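You operate a simulated robot arm through the tools that you are given. There is no shell and no other tool. Be economical: measure what you need, move in short steps, check, and stop when the job is done.

The job below is to be done with a simulated robot arm. You get a single attempt, and the scene is never put back.

TASK
Wax the patch on the side table with the round pad.
Fine: red lid on the pull-out leaf while you work; pad back, lid on, leaf in again. Set down upright: round pad. A coat counts when it lies all over at full strength: go over it till it gets no stronger.
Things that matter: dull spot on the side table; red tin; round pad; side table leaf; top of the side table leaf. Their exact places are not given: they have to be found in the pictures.

It is judged by the outcome, as a careful person would: the job done as asked, and still so three seconds after it is handed in. It fails if anything else is knocked over, pushed out of place, dropped, spilled or broken. A push-on lid holds only when it is set on centred and level and pressed home; a screw cap is set on level and turned clockwise until tight.

THE ROBOT
A 6-joint arm with a fingered hand on a trunk, on a base that drives. Base frame: it is fixed to the floor where the robot stands at the start and does not move with it; the origin is under the middle of the robot, x ahead of it, y to its left, z up. Readings come in m, degrees, newtons and seconds.
With the tool pointing down near the work surface it reaches from about 0.5 to 0.96 m from the robot's upright axis, wherever it stands. Its first joint turns from -166.0 to 166.0 degrees. Places, roughly: dull spot on the side table [0.6, 0, 0.8]; side table leaf [0.7, -0.1, 0.7]; top of the side table leaf [0.6, -0.1, 0.7]. Payload 5 kg.
The TCP is the grasp point between the finger pads, 0.043 m short of the fingertips. In the tool frame z runs along the fingers and y along their closing line. The gripper opens to 0.144 m. The gripper's body begins 0.05 m behind the TCP. The gripper is a hand of 5 fingers: y runs from the thumb to the fingers, the wrist lies at [-0.021, -0.133, -0.233] in the tool frame.
Orientation is told as [roll, pitch, yaw] about the base's x, y, z axes, in that order, counted from this pose: with the fingers straight down and the wrist toward the robot, the tool's x, y and z point along [0, 1, 0], [1, 0, 0] and [0, 0, -1] of the base frame.

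THE INTERFACE
- The arm moves only by the tool step_arm. Its argument "motion" is a list of rows, each a list of 6 numbers: the shift along the base's x, y, z in units of 150 mm (1.0 is 150 mm), then the turn, a rotation vector about the base's x, y, z in units of 60 degrees (1.0 is 60 degrees). In form: [[tx, ty, tz, wx, wy, wz], ...]. A call has 1 to 20 rows; each row is the pose to reach, as a shift and turn from the pose commanded when the call began. A call with a number of a shift or a turn outside -1 to 1 is refused whole. A row lasts 0.2 s, in which the tool goes at most 0.05 m and 8.6 degrees; a call with a longer step from one row to the next is refused whole. Where a pose cannot be reached the arm comes as near as it can. A force on the tool above 40 N (or 10 N above the force at the start of the call, whichever is more), or a blocked arm, ends the call early, and 0.2 s more pass. In this call time passes only in rows, and 0.2 s behind the last. It gives the time, the measured TCP pose, the force on the tool (base axes), the opening and the grip force at its end, in the units of the frame above (readings bear some noise), with the torque about the TCP (base axes, N m) and any sound that the robot's microphone picked up.
- Cameras (640 x 400 px; columns grow to the right, rows downward): "scene" is now at [0.0089, 0.1207, 1.5746]; the picture's right is [-0.39, -0.92, 0.00], its down [-0.78, 0.33, -0.53] and it looks along [0.48, -0.21, -0.85] (base axes); focal length 290 px, centre (320, 200). "wrist" rides on the gripper at [0.086, -0.108, -0.168] in the tool frame; the picture's right is [-0.80, 0.28, -0.53], its down [-0.54, -0.73, 0.42] and it looks along [-0.27, 0.63, 0.73] (tool axes); focal length 275 px, centre (320, 200).
- capture(camera): a new picture of that camera. No time passes.
- slide_trunk(by): slides the trunk up (or, below 0, down) by that many m; the arm and the scene camera ride with it, the base frame stays. It gives what a move gives, with no picture.
- steer(legs): drives the robot by 1 to 6 legs, each [ahead, left, turn to the left] in m, m and degrees, along the robot's own axes; the way and the turn of a leg run together, so that a leg with both is an arc; at most 1.5 m and 180 degrees a leg. The arm and the cameras ride along, it lands a little off, and it stops where it bumps. It gives what a move gives.
- set_fingers(index, middle, ring, little, thumb_bend, thumb_turn): sets how far each is bent, from 0 (flat) to 100 (curled in); at 30 the hand is open as for a grip, at 70 the pads meet at the TCP. One left out holds its place. A second passes; each finger stops where it meets its share of the squeeze, and holds until it gets a number again. It is the only way to open and close the hand. It gives what a move gives, with no picture; readings hold the bend of each and the force on index, middle, ring, little, thumb and palm. thumb_turn goes from beside the hand (0) to across from the fingers (100), as for a grip.
- turn_head(pan, tilt): turns the head with the scene camera to pan (to the left, within 155 degrees either way) and tilt (down, from -29 to 69), counted from straight ahead of the robot. It gives what a move gives.
- point_at(camera, pixels): for up to 12 pixels [column, row] of the newest picture of that camera ("zoom" is the newest enlarged one), the place [x, y, z] in the base frame of the surface seen there, good to about 0.002 m, but the place of the scene camera against the robot may be out by one fixed shift of up to 0.025 m in any direction. No time passes.
- inspect(camera, box): a new picture of the part [left, top, right, bottom] of that camera's present view, enlarged. No time passes.
- close_job(): hands the job in; it is judged then, once.

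Keep the steps short. Do not move on a guess: measure, check each grasp and each placing, and mend mistakes. In all there are 80 turns and 60 pictures (those below and enlarged ones count). Leave the gripper open and the arm clear of the work at the hand-in unless told otherwise, and finish with a single line.

The tools are called by a JSON object that holds its "fn" and its "kwargs". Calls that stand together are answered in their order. step_arm: Moves the arm, as the interface text tells. Its arguments: {"type":"object","properties":{"motion":{"type":"array","items":{"type":"array","items":{"type":"number"}}}},"required":["motion"]} The other tools are called the same way: slide_trunk (by) slides the trunk up or down; set_fingers (index, middle, ring, little, thumb_bend, thumb_turn) moves the fingers one by one; steer (legs) drives the base; turn_head (pan, tilt) turns the head that bears the scene camera; capture (camera) takes a picture; point_at (camera, pixels) gives the place of the surface under pixels of a picture; inspect (camera, box) takes an enlarged picture of a part of a camera's view; close_job () hands the job in.

At the start:

```text
clock: 0.0
tcp_pos: [0.5228, 0.129, 1.0641]
tool_rot: [0.0, 0.1, 0.0]
force: [0.1, 0.4, -0.1]
ft_torque: [0.01, 0.01, -0.01]
finger_gap: 0.1437
grip_force: 0.0
shape: jaw
bend: [30.0, 30.0, 30.0, 30.0, 30.0, 98.0]
finger forces: [0.0, 0.0, 0.0, 0.0, 0.1, 0.1]
trunk travel left (down, up): [-0.5, 0.09]
robot x, y, heading: [-0.0027, 0.0002, -0.2]
head pan, tilt: [-23.1, 58.2]
```

scene: 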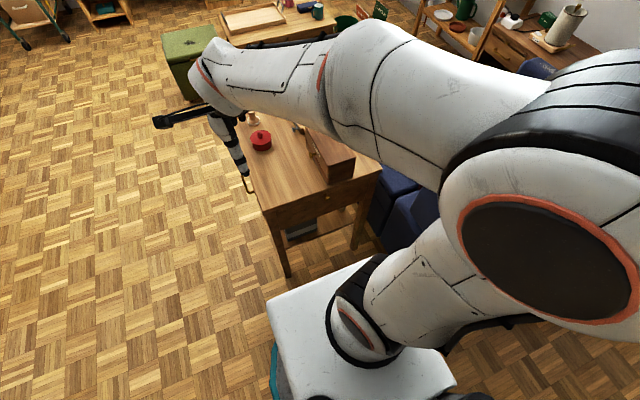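
wrist: 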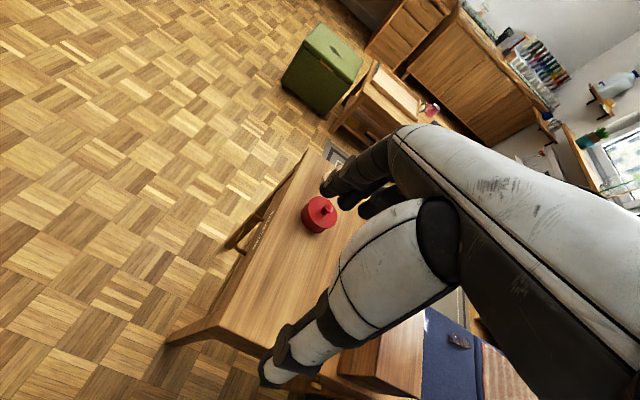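

The arm hides much of the table; I see the red tin near (261,139). I look closer in both cameras.

{"fn": "inspect", "kwargs": {"camera": "scene", "box": [200, 80, 400, 205]}}

{"fn": "inspect", "kwargs": {"camera": "wrist", "box": [160, 120, 480, 400]}}

```text
3.20 times, centred on (300, 142) of scene
```

zoom: 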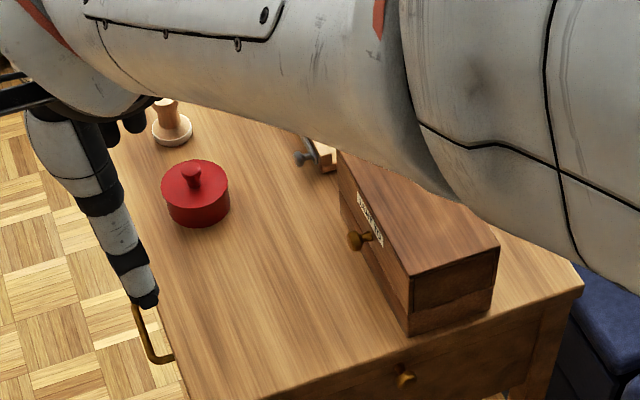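

```text
1.43 times, centred on (320, 260) of wrist
```

zoom: 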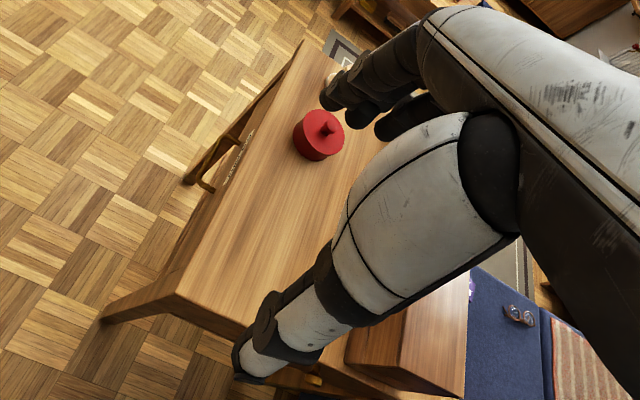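

I measure points in the scene picture: tin, pad, handle and table edges.

{"fn": "inspect", "kwargs": {"camera": "scene", "box": [220, 90, 400, 270]}}

{"fn": "point_at", "kwargs": {"camera": "scene", "pixels": [[261, 132], [254, 122], [247, 186], [257, 200], [265, 208], [380, 168], [325, 178], [310, 150], [290, 170], [290, 140], [327, 198], [253, 113]]}}

```text
2.22 times, centred on (310, 180) of scene
```

zoom: 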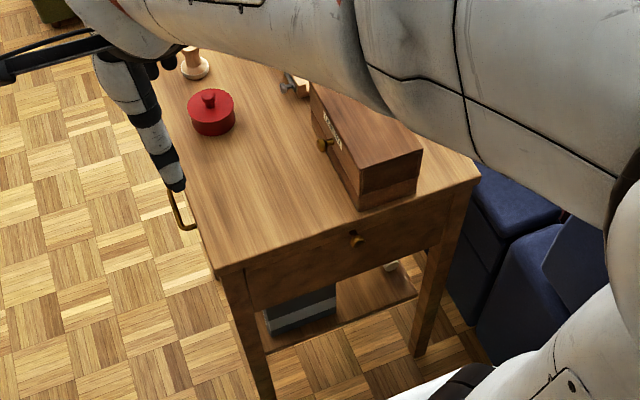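

```text
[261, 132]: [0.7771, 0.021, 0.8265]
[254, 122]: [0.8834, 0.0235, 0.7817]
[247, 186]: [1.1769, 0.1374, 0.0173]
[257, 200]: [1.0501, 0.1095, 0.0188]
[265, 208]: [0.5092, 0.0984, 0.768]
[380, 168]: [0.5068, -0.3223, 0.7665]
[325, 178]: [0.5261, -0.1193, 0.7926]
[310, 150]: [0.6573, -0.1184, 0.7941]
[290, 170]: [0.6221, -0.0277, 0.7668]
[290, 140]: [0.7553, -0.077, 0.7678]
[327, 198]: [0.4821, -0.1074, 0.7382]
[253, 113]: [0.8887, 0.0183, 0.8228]
```

The table spans about y −0.32…0.10 with its top at z≈0.767 by the camera. I swing the arm to the right to free the view.

{"fn": "step_arm", "kwargs": {"motion": [[0.03, -0.23, 0.1, 0, 0, -0.07], [0.06, -0.47, 0.2, 0, 0, -0.13], [0.09, -0.7, 0.3, 0, 0, -0.19], [0.1, -0.93, 0.4, 0, 0, -0.25]]}}

{"fn": "step_arm", "kwargs": {"motion": [[-0.03, -0.23, 0, 0, 0, -0.07], [-0.06, -0.47, 0, 0, 0, -0.13], [-0.1, -0.7, 0, 0, 0, -0.19], [-0.14, -0.93, 0, 0, 0, -0.25]]}}

{"fn": "step_arm", "kwargs": {"motion": [[-0.1, -0.23, 0, 0, 0, -0.07], [-0.2, -0.47, 0, 0, 0, -0.13], [-0.3, -0.7, 0, 0, 0, -0.19], [-0.4, -0.9, 0, 0, 0, -0.25]]}}

{"fn": "step_arm", "kwargs": {"motion": [[-0.15, -0.2, 0, 0, 0, -0.07], [-0.3, -0.4, 0, 0, 0, -0.13], [-0.45, -0.6, 0, 0, 0, -0.19], [-0.6, -0.75, 0, 0, 0, -0.25]]}}

{"fn": "turn_head", "kwargs": {"pan": -5, "tilt": 50}}

{"fn": "capture", "kwargs": {"camera": "scene"}}

```text
clock: 1.0
tcp_pos: [0.5383, -0.0123, 1.1237]
tool_rot: [0.0, 0.1, -15.2]
force: [-0.3, -0.2, 0.4]
ft_torque: [-0.04, 0.06, -0.03]
finger_gap: 0.1434
grip_force: 0.1
shape: jaw
bend: [30.0, 30.0, 30.0, 30.0, 30.0, 98.0]
finger forces: [0.0, 0.0, 0.1, 0.0, 0.0, 0.1]
trunk travel left (down, up): [-0.5, 0.09]
robot x, y, heading: [-0.0004, 0.0063, 0.2]
head pan, tilt: [-23.1, 58.2]
```

```text
clock: 2.0
tcp_pos: [0.5171, -0.149, 1.1244]
tool_rot: [0.0, 0.0, -30.0]
force: [0.4, 0.4, -0.2]
ft_torque: [-0.01, 0.01, 0.0]
finger_gap: 0.1436
grip_force: 0.2
shape: jaw
bend: [30.0, 30.0, 30.0, 30.0, 30.0, 98.0]
finger forces: [0.0, 0.0, 0.0, 0.1, 0.0, 0.0]
trunk travel left (down, up): [-0.5, 0.09]
robot x, y, heading: [-0.0029, -0.0014, 0.2]
head pan, tilt: [-23.1, 58.2]
```

```text
clock: 3.0
tcp_pos: [0.4579, -0.2848, 1.1232]
tool_rot: [0.0, 0.0, -45.0]
force: [0.8, 0.6, 0.4]
ft_torque: [-0.01, 0.04, 0.01]
finger_gap: 0.1437
grip_force: 0.1
shape: jaw
bend: [30.0, 30.0, 30.0, 30.0, 30.0, 98.0]
finger forces: [0.1, 0.0, 0.0, 0.1, 0.0, 0.0]
trunk travel left (down, up): [-0.5, 0.09]
robot x, y, heading: [-0.0007, 0.0054, 0.1]
head pan, tilt: [-23.1, 58.2]
```

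```text
clock: 4.0
tcp_pos: [0.3679, -0.3974, 1.1236]
tool_rot: [-0.1, 0.0, -60.0]
force: [0.6, 0.3, -0.8]
ft_torque: [0.01, -0.01, -0.01]
finger_gap: 0.1435
grip_force: 0.0
shape: jaw
bend: [30.0, 30.0, 30.0, 30.0, 30.0, 98.0]
finger forces: [0.0, 0.0, 0.0, 0.0, 0.1, 0.0]
trunk travel left (down, up): [-0.5, 0.09]
robot x, y, heading: [-0.0024, 0.0015, -0.2]
head pan, tilt: [-23.1, 58.2]
```

```text
clock: 4.8
tcp_pos: [0.3676, -0.3961, 1.1249]
tool_rot: [-0.1, -0.1, -60.1]
force: [0.3, 1.0, 0.4]
ft_torque: [-0.02, 0.02, -0.01]
finger_gap: 0.1436
grip_force: 0.0
shape: jaw
bend: [30.0, 30.0, 30.0, 30.0, 30.0, 98.0]
finger forces: [0.0, 0.1, 0.1, 0.0, 0.0, 0.0]
trunk travel left (down, up): [-0.5, 0.09]
robot x, y, heading: [0.0025, -0.0014, 0.0]
head pan, tilt: [-5.0, 50.0]
```

```text
54 pictures are left
```

scene: 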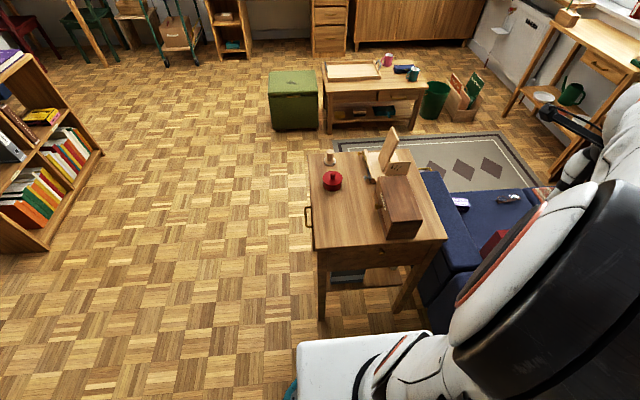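

The table is in free view now. I enlarge it and measure.

{"fn": "inspect", "kwargs": {"camera": "scene", "box": [290, 120, 460, 280]}}

{"fn": "inspect", "kwargs": {"camera": "scene", "box": [300, 140, 400, 210]}}

```text
2.50 times, centred on (375, 200) of scene
```

zoom: 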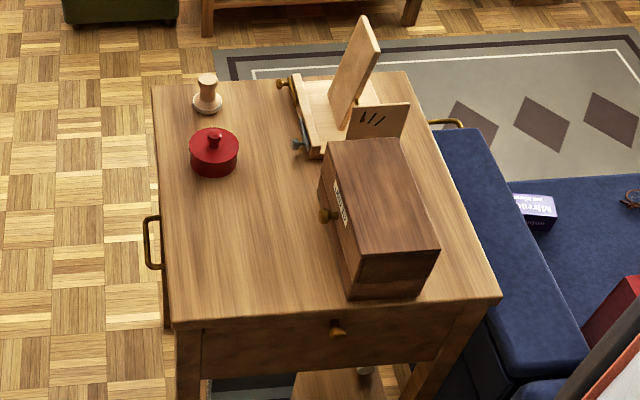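

```text
5.71 times, centred on (350, 175) of scene
```

zoom: 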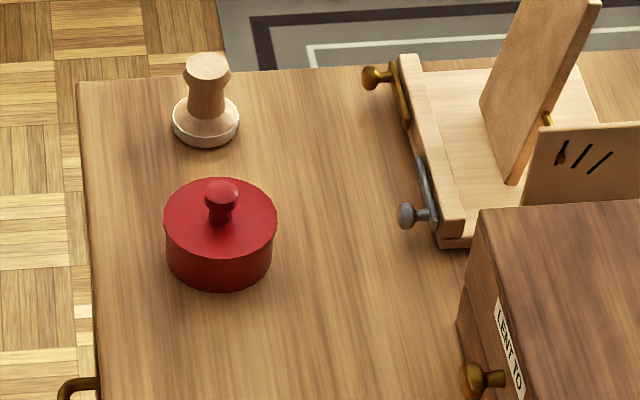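

Now I look for the dull spot and at the front knob and the side handle.

{"fn": "inspect", "kwargs": {"camera": "scene", "box": [300, 185, 390, 245]}}

{"fn": "inspect", "kwargs": {"camera": "scene", "box": [300, 230, 460, 330]}}

{"fn": "point_at", "kwargs": {"camera": "scene", "pixels": [[379, 251], [306, 209], [309, 226], [474, 152], [336, 249], [350, 260], [420, 250], [314, 248], [445, 238], [309, 155], [398, 149], [333, 173]]}}

```text
6.67 times, centred on (345, 215) of scene
```

zoom: 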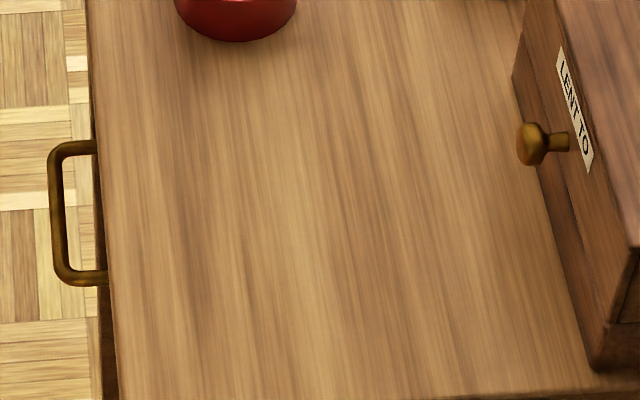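

```text
4.00 times, centred on (380, 280) of scene
```

zoom: 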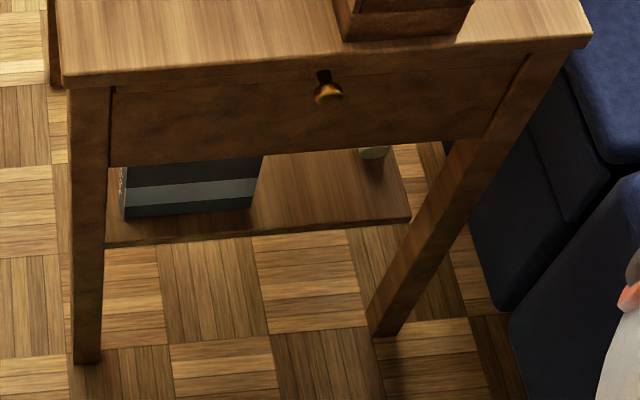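

```text
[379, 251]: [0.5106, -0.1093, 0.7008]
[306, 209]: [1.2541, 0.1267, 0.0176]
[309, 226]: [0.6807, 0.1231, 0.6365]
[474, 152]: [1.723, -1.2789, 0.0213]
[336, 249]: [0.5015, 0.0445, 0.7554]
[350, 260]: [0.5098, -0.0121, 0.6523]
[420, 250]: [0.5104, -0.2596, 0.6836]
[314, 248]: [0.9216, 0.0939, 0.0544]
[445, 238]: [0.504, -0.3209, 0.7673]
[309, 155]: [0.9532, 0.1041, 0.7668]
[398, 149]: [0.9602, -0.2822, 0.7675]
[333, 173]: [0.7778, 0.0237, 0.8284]
```

The front panel with the knob and the left brass handle are both candidates for the leaf. I drive left a bit and look at the table from the side to tell them apart.

{"fn": "steer", "kwargs": {"legs": [[-0.15, 0.75, 0]]}}

{"fn": "turn_head", "kwargs": {"pan": -42, "tilt": 38}}

{"fn": "capture", "kwargs": {"camera": "scene"}}

```text
clock: 8.9
tcp_pos: [0.2143, 0.3578, 1.1257]
tool_rot: [0.0, 0.0, -59.6]
force: [0.7, 0.2, 0.0]
ft_torque: [0.03, -0.05, 0.0]
finger_gap: 0.1437
grip_force: 0.0
shape: jaw
bend: [30.0, 30.0, 30.0, 30.0, 30.0, 98.0]
finger forces: [0.0, 0.0, 0.0, 0.0, 0.0, 0.0]
trunk travel left (down, up): [-0.5, 0.09]
robot x, y, heading: [-0.1548, 0.7545, 0.0]
head pan, tilt: [-5.0, 50.0]
```

```text
clock: 10.0
tcp_pos: [0.2139, 0.357, 1.125]
tool_rot: [0.1, 0.1, -59.7]
force: [-0.1, 1.0, -0.2]
ft_torque: [-0.01, -0.01, 0.01]
finger_gap: 0.1434
grip_force: 0.0
shape: jaw
bend: [30.0, 30.0, 30.0, 30.0, 30.0, 98.0]
finger forces: [0.0, 0.0, 0.0, 0.0, 0.0, 0.0]
trunk travel left (down, up): [-0.5, 0.09]
robot x, y, heading: [-0.1558, 0.7518, 0.1]
head pan, tilt: [-42.0, 38.0]
```

```text
49 pictures are left
```

scene: 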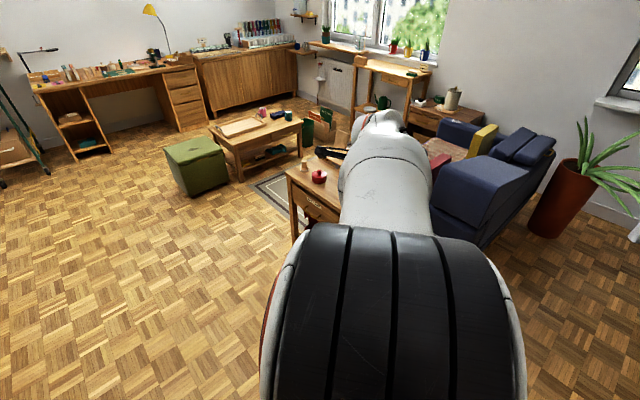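

{"fn": "inspect", "kwargs": {"camera": "scene", "box": [270, 130, 360, 240]}}

```text
3.64 times, centred on (315, 185) of scene
```

zoom: 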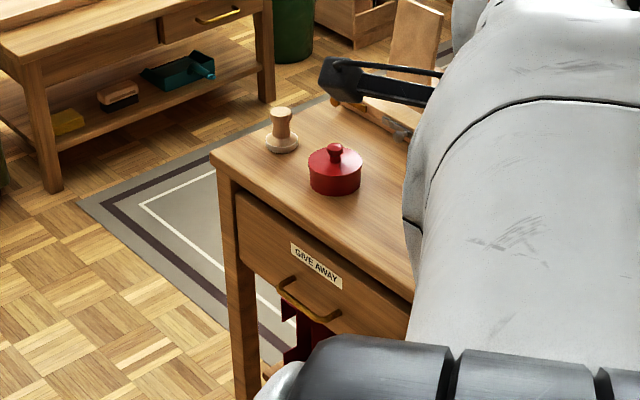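

The left side is a drawer ("GIVE AWAY"), not a leaf. I go back to the front, farther off, and lower the camera to look at the front edge.

{"fn": "steer", "kwargs": {"legs": [[-0.4, -0.4, 0], [0, -0.3, 0]]}}

{"fn": "slide_trunk", "kwargs": {"by": -0.4}}

{"fn": "turn_head", "kwargs": {"pan": -12, "tilt": 25}}

{"fn": "capture", "kwargs": {"camera": "scene"}}

```text
clock: 14.9
tcp_pos: [-0.1818, -0.3492, 1.1241]
tool_rot: [0.0, 0.0, -59.5]
force: [-0.1, 0.3, 0.1]
ft_torque: [0.02, -0.03, -0.01]
finger_gap: 0.1438
grip_force: 0.1
shape: jaw
bend: [30.0, 30.0, 30.0, 30.0, 30.0, 98.0]
finger forces: [0.0, 0.1, 0.2, 0.0, 0.0, 0.0]
trunk travel left (down, up): [-0.5, 0.09]
robot x, y, heading: [-0.5542, 0.0455, 0.7]
head pan, tilt: [-42.0, 38.0]
```

```text
clock: 18.7
tcp_pos: [-0.1812, -0.3484, 0.7235]
tool_rot: [0.0, 0.0, -59.4]
force: [0.0, -0.5, 0.2]
ft_torque: [0.0, 0.01, 0.01]
finger_gap: 0.1436
grip_force: 0.0
shape: jaw
bend: [30.0, 30.0, 30.0, 30.0, 30.0, 98.0]
finger forces: [0.0, 0.0, 0.0, 0.0, 0.1, 0.0]
trunk travel left (down, up): [-0.1, 0.49]
robot x, y, heading: [-0.5505, 0.0472, 0.8]
head pan, tilt: [-42.0, 38.0]
```

```text
clock: 19.7
tcp_pos: [-0.1804, -0.3478, 0.7241]
tool_rot: [0.0, -0.1, -59.5]
force: [-0.1, -0.4, 0.2]
ft_torque: [0.02, -0.01, 0.03]
finger_gap: 0.1437
grip_force: 0.0
shape: jaw
bend: [30.0, 30.0, 30.0, 30.0, 30.0, 98.0]
finger forces: [0.1, 0.0, 0.0, 0.0, 0.1, 0.0]
trunk travel left (down, up): [-0.1, 0.49]
robot x, y, heading: [-0.5536, 0.0462, 0.8]
head pan, tilt: [-12.0, 25.0]
```

```text
47 pictures are left
```

scene: 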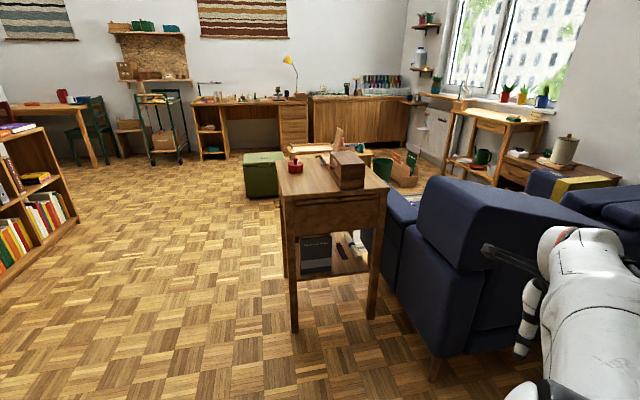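

{"fn": "inspect", "kwargs": {"camera": "scene", "box": [265, 120, 405, 260]}}

{"fn": "inspect", "kwargs": {"camera": "scene", "box": [300, 170, 390, 240]}}

```text
2.86 times, centred on (335, 190) of scene
```

zoom: 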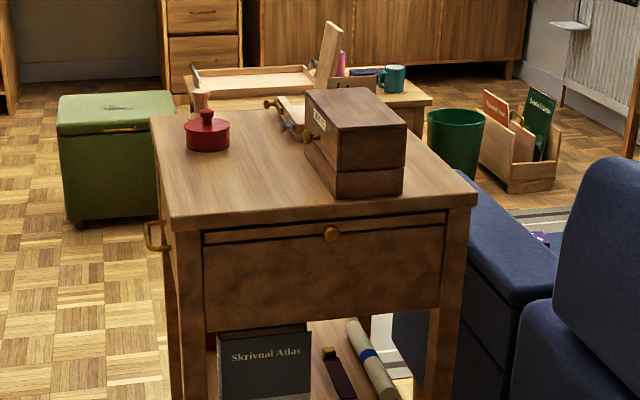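

```text
5.71 times, centred on (345, 205) of scene
```

zoom: 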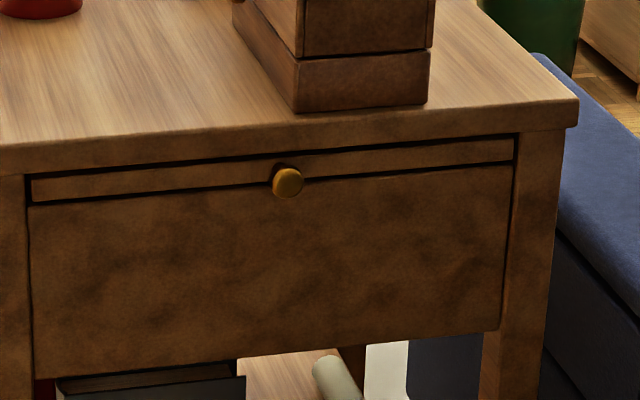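

The leaf is the thin slab under the top at the front, with the brass knob at zoom (288,182). I measure it.

{"fn": "point_at", "kwargs": {"camera": "zoom", "pixels": [[286, 183], [300, 183], [287, 170], [287, 195], [180, 180], [180, 160], [180, 176], [45, 188], [505, 152], [400, 163], [270, 180], [100, 130]]}}

```text
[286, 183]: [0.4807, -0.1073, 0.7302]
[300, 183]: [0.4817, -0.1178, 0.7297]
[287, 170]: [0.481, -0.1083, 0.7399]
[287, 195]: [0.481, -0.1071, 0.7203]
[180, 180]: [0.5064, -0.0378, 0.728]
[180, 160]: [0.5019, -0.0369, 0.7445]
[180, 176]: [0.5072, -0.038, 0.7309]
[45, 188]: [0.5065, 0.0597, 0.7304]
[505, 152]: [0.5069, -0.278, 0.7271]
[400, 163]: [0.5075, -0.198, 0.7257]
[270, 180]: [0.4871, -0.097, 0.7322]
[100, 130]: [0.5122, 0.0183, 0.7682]
```

Now the tabletop from this low angle, to find the dull spot by its gloss.

{"fn": "inspect", "kwargs": {"camera": "scene", "box": [275, 150, 345, 200]}}

```text
8.00 times, centred on (310, 175) of scene
```

zoom: 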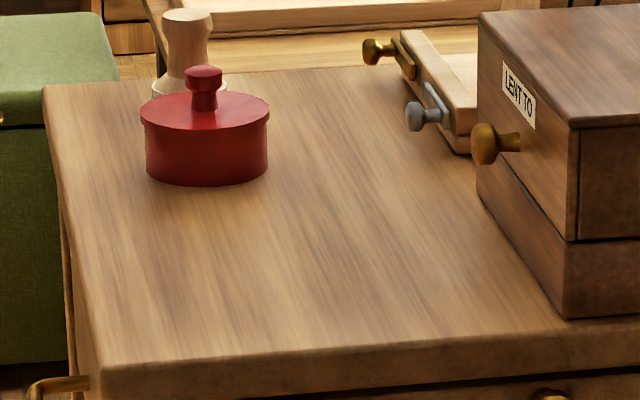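

The knob reads (0.481,−0.107,0.730) by the scene camera. I swing the arm to the front and pitch the hand horizontal (fingers along +x).

{"fn": "step_arm", "kwargs": {"motion": [[0.24, 0.14, 0, 0, 0, 0.125], [0.48, 0.28, 0, 0, 0, 0.25], [0.72, 0.42, 0, 0, 0, 0.375], [0.95, 0.56, 0, 0, 0, 0.5]]}}

{"fn": "step_arm", "kwargs": {"motion": [[0.22, 0.18, 0, 0, 0, 0.125], [0.45, 0.36, 0, 0, 0, 0.25], [0.67, 0.54, 0, 0, 0, 0.375], [0.9, 0.72, 0, 0, 0, 0.5]]}}

{"fn": "step_arm", "kwargs": {"motion": [[0, 0, 0, 0, -0.14, 0], [0, 0, 0, 0, -0.28, 0], [0, 0, 0, 0, -0.42, 0], [0, 0, 0, 0, -0.56, 0], [0, 0, 0, 0, -0.7, 0], [0, 0, 0, 0, -0.84, 0], [0, 0, 0, 0, -0.98, 0]]}}

{"fn": "step_arm", "kwargs": {"motion": [[0, 0.1, 0, 0, -0.14, 0], [0, 0.2, 0, 0, -0.28, 0], [0, 0.3, 0, 0, -0.42, 0], [0, 0.3, 0, 0, -0.52, 0]]}}

{"fn": "capture", "kwargs": {"camera": "scene"}}

{"fn": "capture", "kwargs": {"camera": "wrist"}}

```text
clock: 20.7
tcp_pos: [-0.0386, -0.2624, 0.7251]
tool_rot: [-0.1, 0.0, -29.3]
force: [-0.8, -0.1, -0.4]
ft_torque: [0.0, -0.04, 0.0]
finger_gap: 0.1436
grip_force: 0.1
shape: jaw
bend: [30.0, 30.0, 30.0, 30.0, 30.0, 98.0]
finger forces: [0.0, 0.1, 0.0, 0.1, 0.1, 0.1]
trunk travel left (down, up): [-0.1, 0.49]
robot x, y, heading: [-0.5521, 0.0433, 0.4]
head pan, tilt: [-12.0, 25.0]
```

```text
clock: 21.7
tcp_pos: [0.0945, -0.1538, 0.7273]
tool_rot: [-0.1, -0.1, 0.7]
force: [-1.8, -0.4, 1.4]
ft_torque: [0.0, -0.07, 0.02]
finger_gap: 0.1436
grip_force: 0.0
shape: jaw
bend: [30.0, 30.0, 30.0, 30.0, 30.0, 98.0]
finger forces: [0.0, 0.0, 0.0, 0.0, 0.1, 0.0]
trunk travel left (down, up): [-0.1, 0.49]
robot x, y, heading: [-0.5522, 0.0399, 0.7]
head pan, tilt: [-12.0, 25.0]
```

```text
clock: 23.3
tcp_pos: [0.0963, -0.166, 0.7483]
tool_rot: [0.2, -57.8, 0.6]
force: [0.6, 0.2, -1.3]
ft_torque: [-0.02, 0.01, -0.02]
finger_gap: 0.1437
grip_force: 0.0
shape: jaw
bend: [30.0, 30.0, 30.0, 30.0, 30.0, 98.0]
finger forces: [0.1, 0.0, 0.0, 0.0, 0.0, 0.0]
out of reach, approached as far as the arm can: row 7
trunk travel left (down, up): [-0.1, 0.49]
robot x, y, heading: [-0.555, 0.0473, 0.5]
head pan, tilt: [-12.0, 25.0]
```

```text
clock: 24.3
tcp_pos: [0.1111, -0.1971, 0.9192]
tool_rot: [22.1, -82.0, -18.3]
force: [0.7, 0.5, 0.2]
ft_torque: [0.0, -0.02, -0.01]
finger_gap: 0.1438
grip_force: 0.1
shape: jaw
bend: [30.0, 30.0, 30.0, 30.0, 30.0, 98.0]
finger forces: [0.0, 0.0, 0.0, 0.1, 0.0, 0.0]
out of reach, approached as far as the arm can: row 1, 2, 3, 4
trunk travel left (down, up): [-0.1, 0.49]
robot x, y, heading: [-0.5547, 0.0464, 0.6]
head pan, tilt: [-12.0, 25.0]
```

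```text
43 pictures are left
```

scene: 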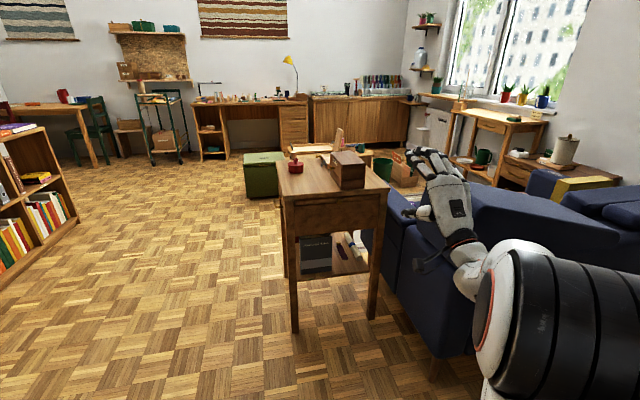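

```text
42 pictures are left
```

wrist: 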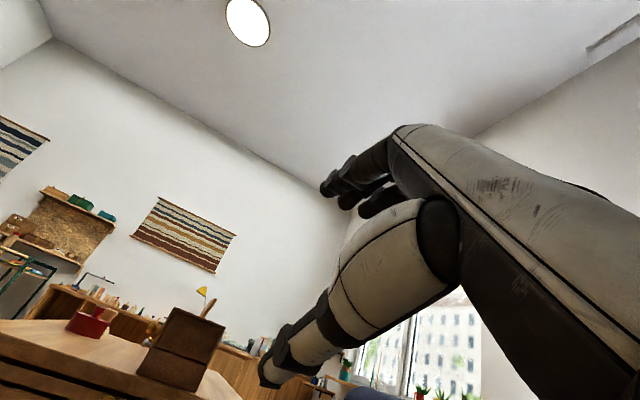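

The level pose was out of reach at this distance. I try it 150 mm further out, which stays well clear of the table (x≥0.48).

{"fn": "step_arm", "kwargs": {"motion": [[0.2, 0, 0, 0, 0, 0], [0.4, 0, 0, 0, 0, 0], [0.6, 0, 0, 0, 0, 0], [0.8, 0, 0, 0, 0, 0], [1.0, 0, 0, 0, 0, 0], [1.0, 0, 0, 0, 0, 0]]}}

```text
clock: 25.7
tcp_pos: [0.2559, -0.1999, 0.9173]
tool_rot: [21.9, -82.0, -18.2]
force: [0.3, 0.9, 0.1]
ft_torque: [0.0, 0.02, 0.01]
finger_gap: 0.144
grip_force: 0.0
shape: jaw
bend: [30.0, 30.0, 30.0, 30.0, 30.0, 98.0]
finger forces: [0.0, 0.0, 0.0, 0.1, 0.0, 0.0]
trunk travel left (down, up): [-0.1, 0.49]
robot x, y, heading: [-0.5536, 0.0457, 0.5]
head pan, tilt: [-12.0, 25.0]
```

The hand is now nearly level (axis about [0.99,0.07,−0.13]). I lower it toward the knob height, keep the distance, and move y toward −0.107.

{"fn": "step_arm", "kwargs": {"motion": [[0, 0.15, -0.2, 0, 0, 0], [0, 0.3, -0.4, 0, 0, 0], [0, 0.45, -0.6, 0, 0, 0], [0, 0.6, -0.8, 0, 0, 0], [0, 0.6, -0.95, 0, 0, 0]]}}

{"fn": "capture", "kwargs": {"camera": "scene"}}

{"fn": "capture", "kwargs": {"camera": "wrist"}}

```text
clock: 26.9
tcp_pos: [0.286, -0.1666, 0.8396]
tool_rot: [26.3, -78.6, -19.2]
force: [-0.5, 0.1, 0.3]
ft_torque: [0.03, 0.06, -0.03]
finger_gap: 0.1435
grip_force: 0.1
shape: jaw
bend: [30.0, 30.0, 30.0, 30.0, 30.0, 98.0]
finger forces: [0.0, 0.0, 0.0, 0.1, 0.0, 0.0]
out of reach, approached as far as the arm can: row 1, 2, 3, 4, 5
trunk travel left (down, up): [-0.1, 0.49]
robot x, y, heading: [-0.5534, 0.0437, 0.8]
head pan, tilt: [-12.0, 25.0]
```

```text
41 pictures are left
```

scene: 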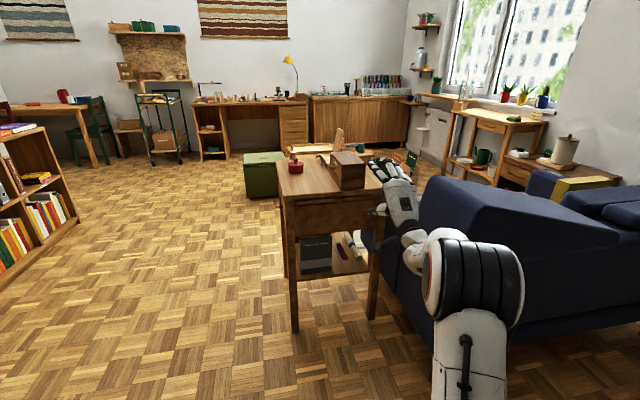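

```text
40 pictures are left
```

wrist: 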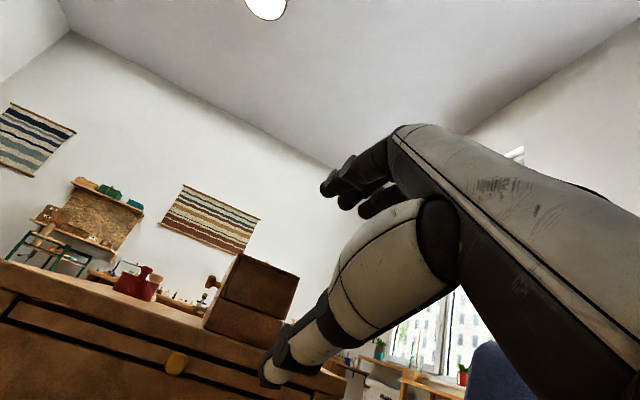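

I lower the trunk by its last 0.1 m to bring the hand to knob height, then look through the wrist camera.

{"fn": "slide_trunk", "kwargs": {"by": -0.1}}

{"fn": "capture", "kwargs": {"camera": "wrist"}}

```text
clock: 28.2
tcp_pos: [0.2876, -0.1671, 0.7393]
tool_rot: [26.2, -78.5, -19.3]
force: [-0.1, 0.1, 0.0]
ft_torque: [0.0, -0.01, -0.03]
finger_gap: 0.1438
grip_force: 0.0
shape: jaw
bend: [30.0, 30.0, 30.0, 30.0, 30.0, 98.0]
finger forces: [0.0, 0.1, 0.0, 0.1, 0.1, 0.0]
trunk travel left (down, up): [0.0, 0.59]
robot x, y, heading: [-0.5536, 0.0443, 0.7]
head pan, tilt: [-12.0, 25.0]
```

```text
39 pictures are left
```

wrist: 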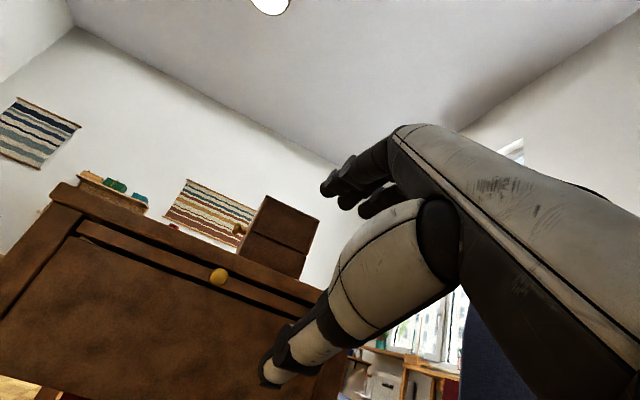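

{"fn": "point_at", "kwargs": {"camera": "wrist", "pixels": [[219, 277], [214, 277], [224, 277], [219, 271], [219, 283], [150, 248], [150, 253], [60, 185], [120, 213], [275, 300], [75, 238], [290, 305]]}}

```text
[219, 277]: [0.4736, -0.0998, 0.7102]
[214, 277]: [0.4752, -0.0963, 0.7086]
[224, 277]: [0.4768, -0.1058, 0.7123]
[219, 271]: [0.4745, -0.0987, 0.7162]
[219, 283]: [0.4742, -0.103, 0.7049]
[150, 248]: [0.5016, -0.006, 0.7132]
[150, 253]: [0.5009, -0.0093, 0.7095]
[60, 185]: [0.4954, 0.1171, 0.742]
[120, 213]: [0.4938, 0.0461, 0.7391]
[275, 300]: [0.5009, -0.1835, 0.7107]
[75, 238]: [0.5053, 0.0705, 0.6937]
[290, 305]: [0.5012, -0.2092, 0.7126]
```

Robot-frame knob centre ≈(0.487,−0.100,0.710); the scene camera offset is about (−0.007,+0.007,−0.020). I adjust height and side, tilting 10° for reach, and half close the fingers.

{"fn": "step_arm", "kwargs": {"motion": [[0, 0.14, -0.05, 0, 0.06, 0], [0, 0.28, -0.11, 0, 0.12, 0], [0, 0.42, -0.16, 0, 0.17, 0], [0, 0.42, -0.16, 0, 0.17, 0]]}}

{"fn": "set_fingers", "kwargs": {"index": 58, "middle": 58, "ring": 58, "little": 58, "thumb_bend": 58, "thumb_turn": 100}}

{"fn": "capture", "kwargs": {"camera": "wrist"}}

```text
clock: 29.2
tcp_pos: [0.2882, -0.1031, 0.7155]
tool_rot: [16.9, -68.5, -10.3]
force: [-0.1, -0.5, 0.4]
ft_torque: [-0.01, 0.0, -0.02]
finger_gap: 0.1439
grip_force: 0.1
shape: jaw
bend: [30.0, 30.0, 30.0, 30.0, 30.0, 98.0]
finger forces: [0.2, 0.0, 0.1, 0.0, 0.0, 0.0]
trunk travel left (down, up): [0.0, 0.59]
robot x, y, heading: [-0.5535, 0.0452, 0.6]
head pan, tilt: [-12.0, 25.0]
```

```text
clock: 30.2
tcp_pos: [0.2866, -0.1018, 0.716]
tool_rot: [16.9, -68.7, -10.3]
force: [-0.5, -0.3, 0.3]
ft_torque: [0.02, -0.01, 0.01]
finger_gap: 0.0535
grip_force: 0.1
shape: fingers
bend: [57.0, 57.0, 57.0, 57.0, 57.0, 100.0]
finger forces: [0.0, 0.0, 0.1, 0.0, 0.1, 0.0]
trunk travel left (down, up): [0.0, 0.59]
robot x, y, heading: [-0.5522, 0.0451, 0.5]
head pan, tilt: [-12.0, 25.0]
```

```text
38 pictures are left
```

wrist: 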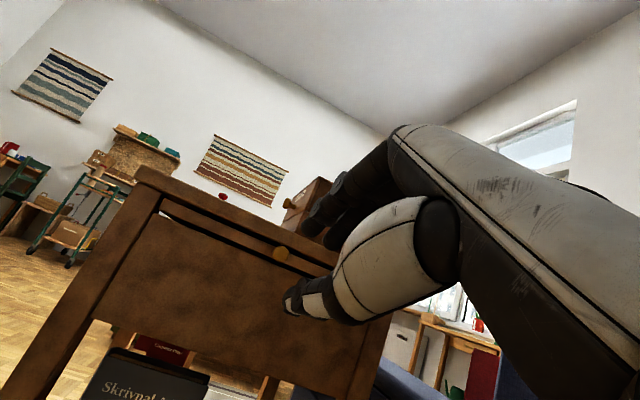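

Reachable. I narrow the fingers a bit more, drive ahead 0.10 m, and check.

{"fn": "set_fingers", "kwargs": {"index": 63, "middle": 63, "ring": 63, "little": 63, "thumb_bend": 61}}

{"fn": "steer", "kwargs": {"legs": [[0.1, 0, 0]]}}

{"fn": "capture", "kwargs": {"camera": "wrist"}}

```text
clock: 31.2
tcp_pos: [0.2857, -0.1039, 0.7151]
tool_rot: [16.9, -68.7, -10.3]
force: [0.1, 0.2, -0.8]
ft_torque: [-0.01, 0.02, 0.02]
finger_gap: 0.0358
grip_force: 0.2
shape: fingers
bend: [63.0, 63.0, 63.0, 63.0, 61.0, 100.0]
finger forces: [0.1, 0.1, 0.0, 0.1, 0.0, 0.1]
trunk travel left (down, up): [0.0, 0.59]
robot x, y, heading: [-0.5542, 0.0414, 0.8]
head pan, tilt: [-12.0, 25.0]
```

```text
clock: 32.4
tcp_pos: [0.3862, -0.103, 0.7164]
tool_rot: [16.9, -68.8, -10.4]
force: [-0.3, 0.0, 0.4]
ft_torque: [0.03, -0.01, 0.01]
finger_gap: 0.0358
grip_force: 0.1
shape: fingers
bend: [63.0, 63.0, 63.0, 63.0, 61.0, 100.0]
finger forces: [0.1, 0.0, 0.1, 0.0, 0.1, 0.0]
trunk travel left (down, up): [0.0, 0.59]
robot x, y, heading: [-0.4473, 0.0436, 0.6]
head pan, tilt: [-12.0, 25.0]
```

```text
37 pictures are left
```

wrist: 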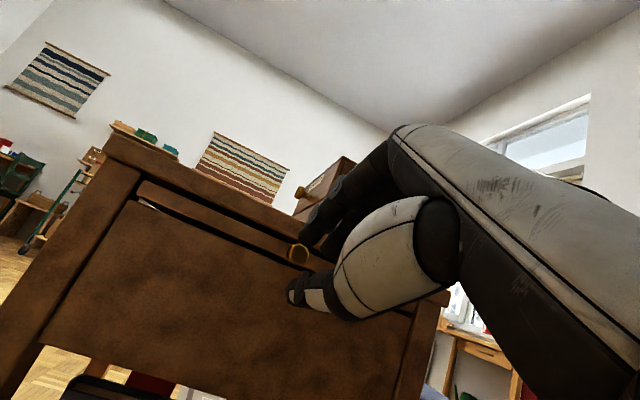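

The knob (299,254) sits between finger and thumb ahead. I remeasure it and zoom.

{"fn": "point_at", "kwargs": {"camera": "wrist", "pixels": [[299, 254], [293, 254], [299, 246], [299, 262], [305, 254]]}}

{"fn": "step_arm", "kwargs": {"motion": [[0.13, -0.01, 0.02, 0, 0, 0], [0.26, -0.02, 0.04, 0, 0, 0], [0.38, -0.03, 0.04, 0, 0, 0]]}}

{"fn": "inspect", "kwargs": {"camera": "wrist", "box": [220, 160, 420, 330]}}

```text
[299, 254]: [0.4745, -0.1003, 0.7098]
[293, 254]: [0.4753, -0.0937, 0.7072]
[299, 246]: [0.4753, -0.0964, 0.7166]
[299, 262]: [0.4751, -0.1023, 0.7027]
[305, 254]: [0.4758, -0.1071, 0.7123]
```

```text
clock: 33.1
tcp_pos: [0.4444, -0.1082, 0.7231]
tool_rot: [17.1, -68.8, -10.5]
force: [-10.1, 2.1, 2.7]
ft_torque: [0.03, -0.16, 0.05]
finger_gap: 0.0334
grip_force: 6.0
shape: fingers
bend: [65.0, 64.0, 63.0, 63.0, 61.0, 100.0]
finger forces: [8.6, 2.4, 0.0, 0.0, 0.0, 0.0]
trunk travel left (down, up): [0.0, 0.59]
robot x, y, heading: [-0.4514, 0.0431, 0.7]
head pan, tilt: [-12.0, 25.0]
```

```text
2.35 times, centred on (320, 245) of wrist
```

zoom: 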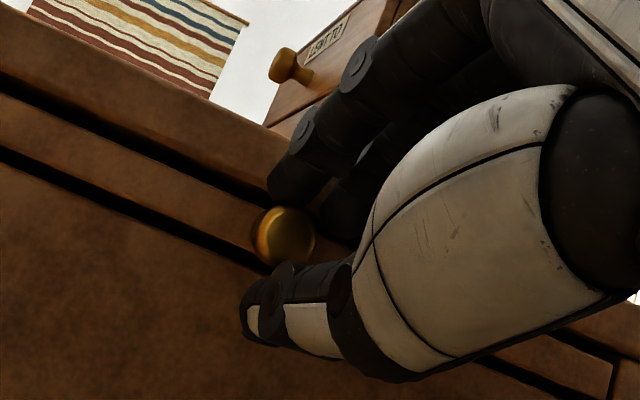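

The knob sits between index and thumb; the index already touches. I back off 2 mm and close.

{"fn": "step_arm", "kwargs": {"motion": [[-0.015, 0, 0.0, 0, 0, 0]]}}

{"fn": "set_fingers", "kwargs": {"index": 78, "middle": 78, "thumb_bend": 78}}

{"fn": "inspect", "kwargs": {"camera": "wrist", "box": [220, 160, 420, 330]}}

```text
clock: 33.5
tcp_pos: [0.4431, -0.1084, 0.7218]
tool_rot: [16.9, -68.8, -10.4]
force: [-0.9, -0.8, 0.9]
ft_torque: [0.0, -0.05, 0.02]
finger_gap: 0.0351
grip_force: 1.2
shape: fingers
bend: [63.0, 63.0, 63.0, 63.0, 61.0, 100.0]
finger forces: [2.5, 0.4, 0.0, 0.1, 0.1, 0.0]
trunk travel left (down, up): [0.0, 0.59]
robot x, y, heading: [-0.4528, 0.0502, 0.6]
head pan, tilt: [-12.0, 25.0]
```

```text
clock: 34.5
tcp_pos: [0.442, -0.1079, 0.7226]
tool_rot: [17.0, -68.7, -10.4]
force: [-8.5, -1.1, 0.8]
ft_torque: [0.02, 0.09, -0.03]
finger_gap: 0.0126
grip_force: 11.8
shape: fingers
bend: [63.0, 78.0, 63.0, 63.0, 73.0, 100.0]
finger forces: [9.4, 0.1, 0.0, 0.0, 13.4, 0.0]
trunk travel left (down, up): [0.0, 0.59]
robot x, y, heading: [-0.4574, 0.0426, 0.7]
head pan, tilt: [-12.0, 25.0]
```

```text
2.35 times, centred on (320, 245) of wrist
```

zoom: 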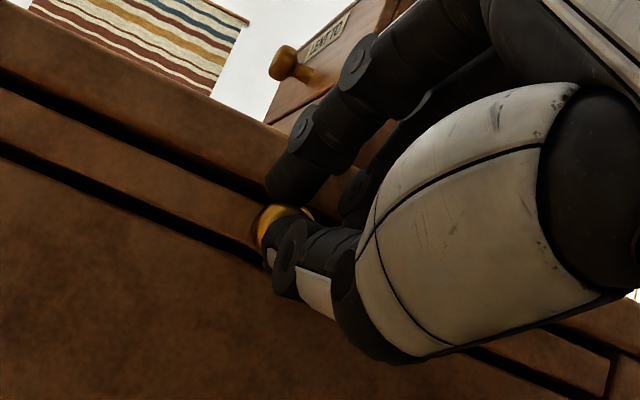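

Index and thumb both press (9 N, 13 N). I try a gentle 20 mm pull and look.

{"fn": "step_arm", "kwargs": {"motion": [[-0.05, 0, 0, 0, 0, 0], [-0.1, 0, 0, 0, 0, 0], [-0.15, 0, 0, 0, 0, 0]]}}

{"fn": "inspect", "kwargs": {"camera": "wrist", "box": [220, 160, 420, 330]}}

```text
clock: 35.4
tcp_pos: [0.4201, -0.1081, 0.7224]
tool_rot: [16.9, -68.7, -10.3]
force: [0.5, -1.8, 0.7]
ft_torque: [0.01, -0.02, -0.08]
finger_gap: 0.0121
grip_force: 10.8
shape: fingers
bend: [63.0, 78.0, 63.0, 63.0, 73.0, 100.0]
finger forces: [9.3, 0.0, 0.0, 0.1, 12.9, 0.0]
trunk travel left (down, up): [0.0, 0.59]
robot x, y, heading: [-0.4488, 0.0461, 0.6]
head pan, tilt: [-12.0, 25.0]
```

```text
2.35 times, centred on (320, 245) of wrist
```

zoom: 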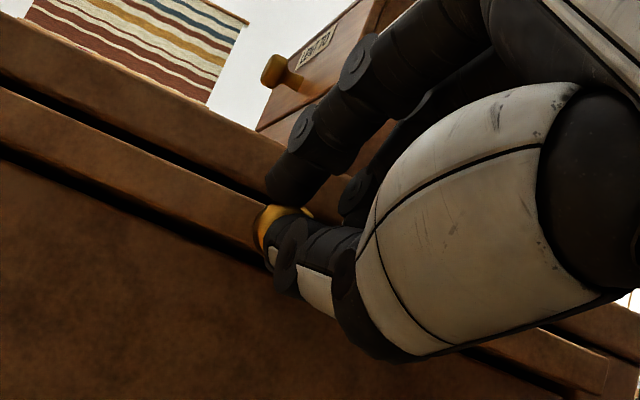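

The leaf follows the hand. I pull it further by driving back 0.15 m.

{"fn": "steer", "kwargs": {"legs": [[-0.15, 0, 0]]}}

{"fn": "capture", "kwargs": {"camera": "wrist"}}

{"fn": "inspect", "kwargs": {"camera": "scene", "box": [220, 80, 420, 230]}}

```text
clock: 36.7
tcp_pos: [0.2667, -0.1109, 0.7213]
tool_rot: [16.8, -68.6, -10.4]
force: [-1.0, 10.6, -1.1]
ft_torque: [0.08, -0.01, 0.39]
finger_gap: 0.0118
grip_force: 11.0
shape: fingers
bend: [63.0, 78.0, 63.0, 63.0, 73.0, 100.0]
finger forces: [10.7, 0.0, 0.0, 0.0, 11.0, 0.0]
trunk travel left (down, up): [0.0, 0.59]
robot x, y, heading: [-0.607, 0.0429, 0.4]
head pan, tilt: [-12.0, 25.0]
```

```text
33 pictures are left
```

wrist: 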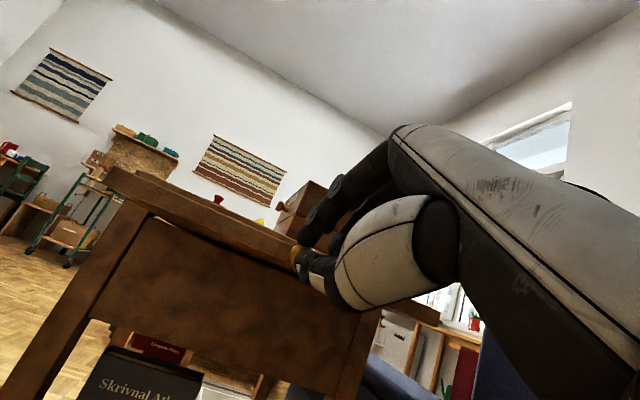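

```text
2.67 times, centred on (320, 155) of scene
```

zoom: 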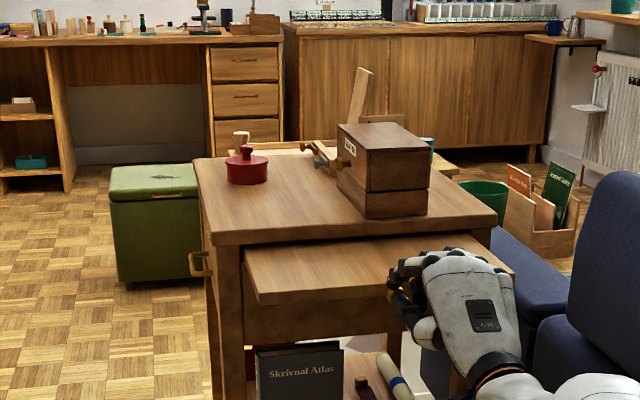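

The leaf is out about 0.176 m (front at x≈0.325). I open the fingers, back away, raise the trunk.

{"fn": "set_fingers", "kwargs": {"index": 50, "middle": 50, "ring": 50, "little": 50, "thumb_bend": 45}}

{"fn": "steer", "kwargs": {"legs": [[-0.2, 0, 0]]}}

{"fn": "slide_trunk", "kwargs": {"by": 0.5}}

{"fn": "step_arm", "kwargs": {"motion": [[0, 0, 0, 0, 0.14, 0], [0, 0, 0, 0, 0.28, 0], [0, 0, 0, 0, 0.42, 0], [0, 0, 0, 0, 0.56, 0], [0, 0, 0, 0, 0.7, 0], [0, 0, 0, 0, 0.84, 0], [0, 0, 0, 0, 0.98, 0]]}}

{"fn": "step_arm", "kwargs": {"motion": [[0, 0, 0, -0.06, 0.08, 0.03], [0, 0, 0, -0.12, 0.165, 0.06]]}}

```text
clock: 37.7
tcp_pos: [0.2672, -0.11, 0.7211]
tool_rot: [16.8, -68.7, -10.4]
force: [-0.1, -0.4, -0.3]
ft_torque: [0.0, 0.05, 0.0]
finger_gap: 0.0869
grip_force: 0.0
shape: fingers
bend: [50.0, 50.0, 50.0, 50.0, 45.0, 99.0]
finger forces: [0.0, 0.1, 0.0, 0.0, 0.1, 0.0]
trunk travel left (down, up): [0.0, 0.59]
robot x, y, heading: [-0.6088, 0.043, 0.4]
head pan, tilt: [-12.0, 25.0]
```

```text
clock: 39.0
tcp_pos: [0.1462, -0.1053, 0.7233]
tool_rot: [17.2, -68.7, -10.8]
force: [-0.2, -0.2, -1.0]
ft_torque: [0.05, -0.01, 0.02]
finger_gap: 0.0873
grip_force: 0.0
shape: fingers
bend: [50.0, 50.0, 50.0, 50.0, 45.0, 99.0]
finger forces: [0.1, 0.1, 0.0, 0.0, 0.0, 0.1]
trunk travel left (down, up): [0.0, 0.59]
robot x, y, heading: [-0.7243, 0.0467, 1.0]
head pan, tilt: [-12.0, 25.0]
stopped in leg 1: the robot was blocked; the commanded pose is now the measured one
```

```text
refused: 0.5 is not a number from -0.4 to 0.4
```

```text
clock: 40.6
tcp_pos: [0.1469, -0.1057, 0.7205]
tool_rot: [8.4, -10.1, -4.1]
force: [-0.7, -1.7, -0.8]
ft_torque: [0.13, -0.04, -0.04]
finger_gap: 0.0872
grip_force: 0.1
shape: fingers
bend: [50.0, 50.0, 50.0, 50.0, 45.0, 99.0]
finger forces: [0.1, 0.0, 0.0, 0.0, 0.0, 0.0]
trunk travel left (down, up): [0.0, 0.59]
robot x, y, heading: [-0.7299, 0.0506, 0.9]
head pan, tilt: [-12.0, 25.0]
```

```text
clock: 41.2
tcp_pos: [0.1297, -0.1012, 0.7125]
tool_rot: [0.6, -0.4, 0.3]
force: [0.0, -0.2, -0.5]
ft_torque: [0.03, -0.04, 0.01]
finger_gap: 0.0874
grip_force: 0.0
shape: fingers
bend: [50.0, 50.0, 50.0, 50.0, 45.0, 99.0]
finger forces: [0.1, 0.1, 0.1, 0.1, 0.0, 0.0]
out of reach, approached as far as the arm can: row 2
trunk travel left (down, up): [0.0, 0.59]
robot x, y, heading: [-0.7271, 0.0495, 0.9]
head pan, tilt: [-12.0, 25.0]
```

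The robot bumped something behind at x≈−0.73. I raise the trunk and look behind to see what it was.

{"fn": "slide_trunk", "kwargs": {"by": 0.4}}

{"fn": "turn_head", "kwargs": {"pan": 155, "tilt": 45}}

{"fn": "capture", "kwargs": {"camera": "scene"}}

```text
clock: 45.1
tcp_pos: [0.1305, -0.1004, 1.1135]
tool_rot: [0.5, -0.6, 0.2]
force: [0.2, -0.5, -0.5]
ft_torque: [0.01, 0.01, -0.03]
finger_gap: 0.0873
grip_force: 0.1
shape: fingers
bend: [50.0, 50.0, 50.0, 50.0, 45.0, 99.0]
finger forces: [0.0, 0.0, 0.0, 0.0, 0.0, 0.1]
trunk travel left (down, up): [-0.4, 0.19]
robot x, y, heading: [-0.7229, 0.0461, 0.9]
head pan, tilt: [-12.0, 25.0]
```

```text
clock: 47.6
tcp_pos: [0.1308, -0.1009, 1.113]
tool_rot: [0.6, -0.6, 0.3]
force: [0.6, 1.0, 0.5]
ft_torque: [0.01, 0.0, -0.04]
finger_gap: 0.0871
grip_force: 0.0
shape: fingers
bend: [50.0, 50.0, 50.0, 50.0, 45.0, 99.0]
finger forces: [0.1, 0.0, 0.0, 0.0, 0.0, 0.0]
trunk travel left (down, up): [-0.4, 0.19]
robot x, y, heading: [-0.7231, 0.0451, 0.4]
head pan, tilt: [154.7, 45.0]
```

```text
31 pictures are left
```

scene: 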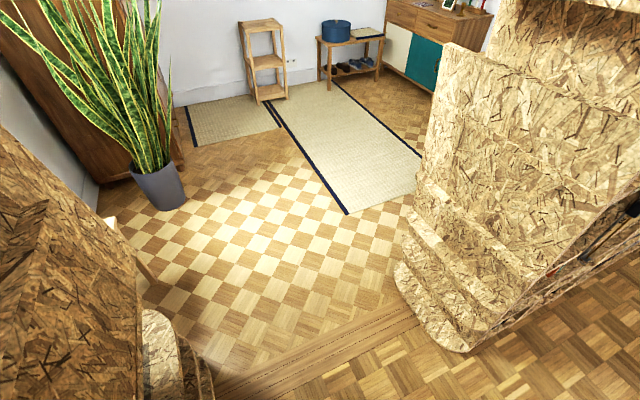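

It is a fixed partition; nothing was moved. Now I drive to a work place left-front of the table, from which leaf, tin, pad and patch are all in reach.

{"fn": "steer", "kwargs": {"legs": [[0.35, 0.47, 0], [0.47, 0, 0], [0, 0, -38]]}}

{"fn": "turn_head", "kwargs": {"pan": -2, "tilt": 55}}

{"fn": "capture", "kwargs": {"camera": "scene"}}

{"fn": "capture", "kwargs": {"camera": "wrist"}}

```text
clock: 55.1
tcp_pos: [0.6693, -0.0998, 1.1121]
tool_rot: [0.6, -0.6, -36.9]
force: [0.2, -0.3, 0.1]
ft_torque: [0.0, 0.0, -0.01]
finger_gap: 0.0875
grip_force: 0.0
shape: fingers
bend: [50.0, 50.0, 50.0, 50.0, 45.0, 99.0]
finger forces: [0.0, 0.1, 0.0, 0.0, 0.0, 0.0]
trunk travel left (down, up): [-0.4, 0.19]
robot x, y, heading: [0.0781, 0.5319, -36.3]
head pan, tilt: [154.7, 45.0]
```

```text
clock: 57.5
tcp_pos: [0.6692, -0.1007, 1.1139]
tool_rot: [0.5, -0.6, -36.9]
force: [-0.2, -0.6, -0.2]
ft_torque: [0.03, 0.0, -0.02]
finger_gap: 0.0873
grip_force: 0.1
shape: fingers
bend: [50.0, 50.0, 50.0, 50.0, 45.0, 99.0]
finger forces: [0.0, 0.0, 0.1, 0.0, 0.0, 0.0]
trunk travel left (down, up): [-0.4, 0.19]
robot x, y, heading: [0.0842, 0.5354, -36.4]
head pan, tilt: [-2.0, 55.0]
```

```text
30 pictures are left
```

scene: 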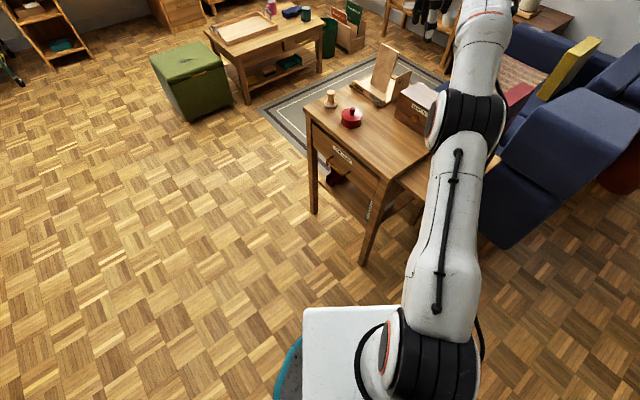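

```text
29 pictures are left
```

wrist: 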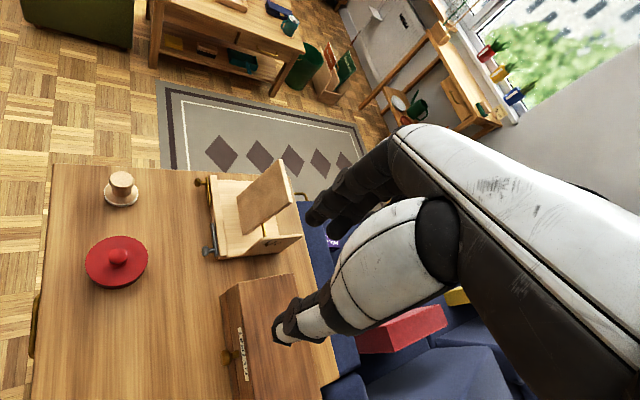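

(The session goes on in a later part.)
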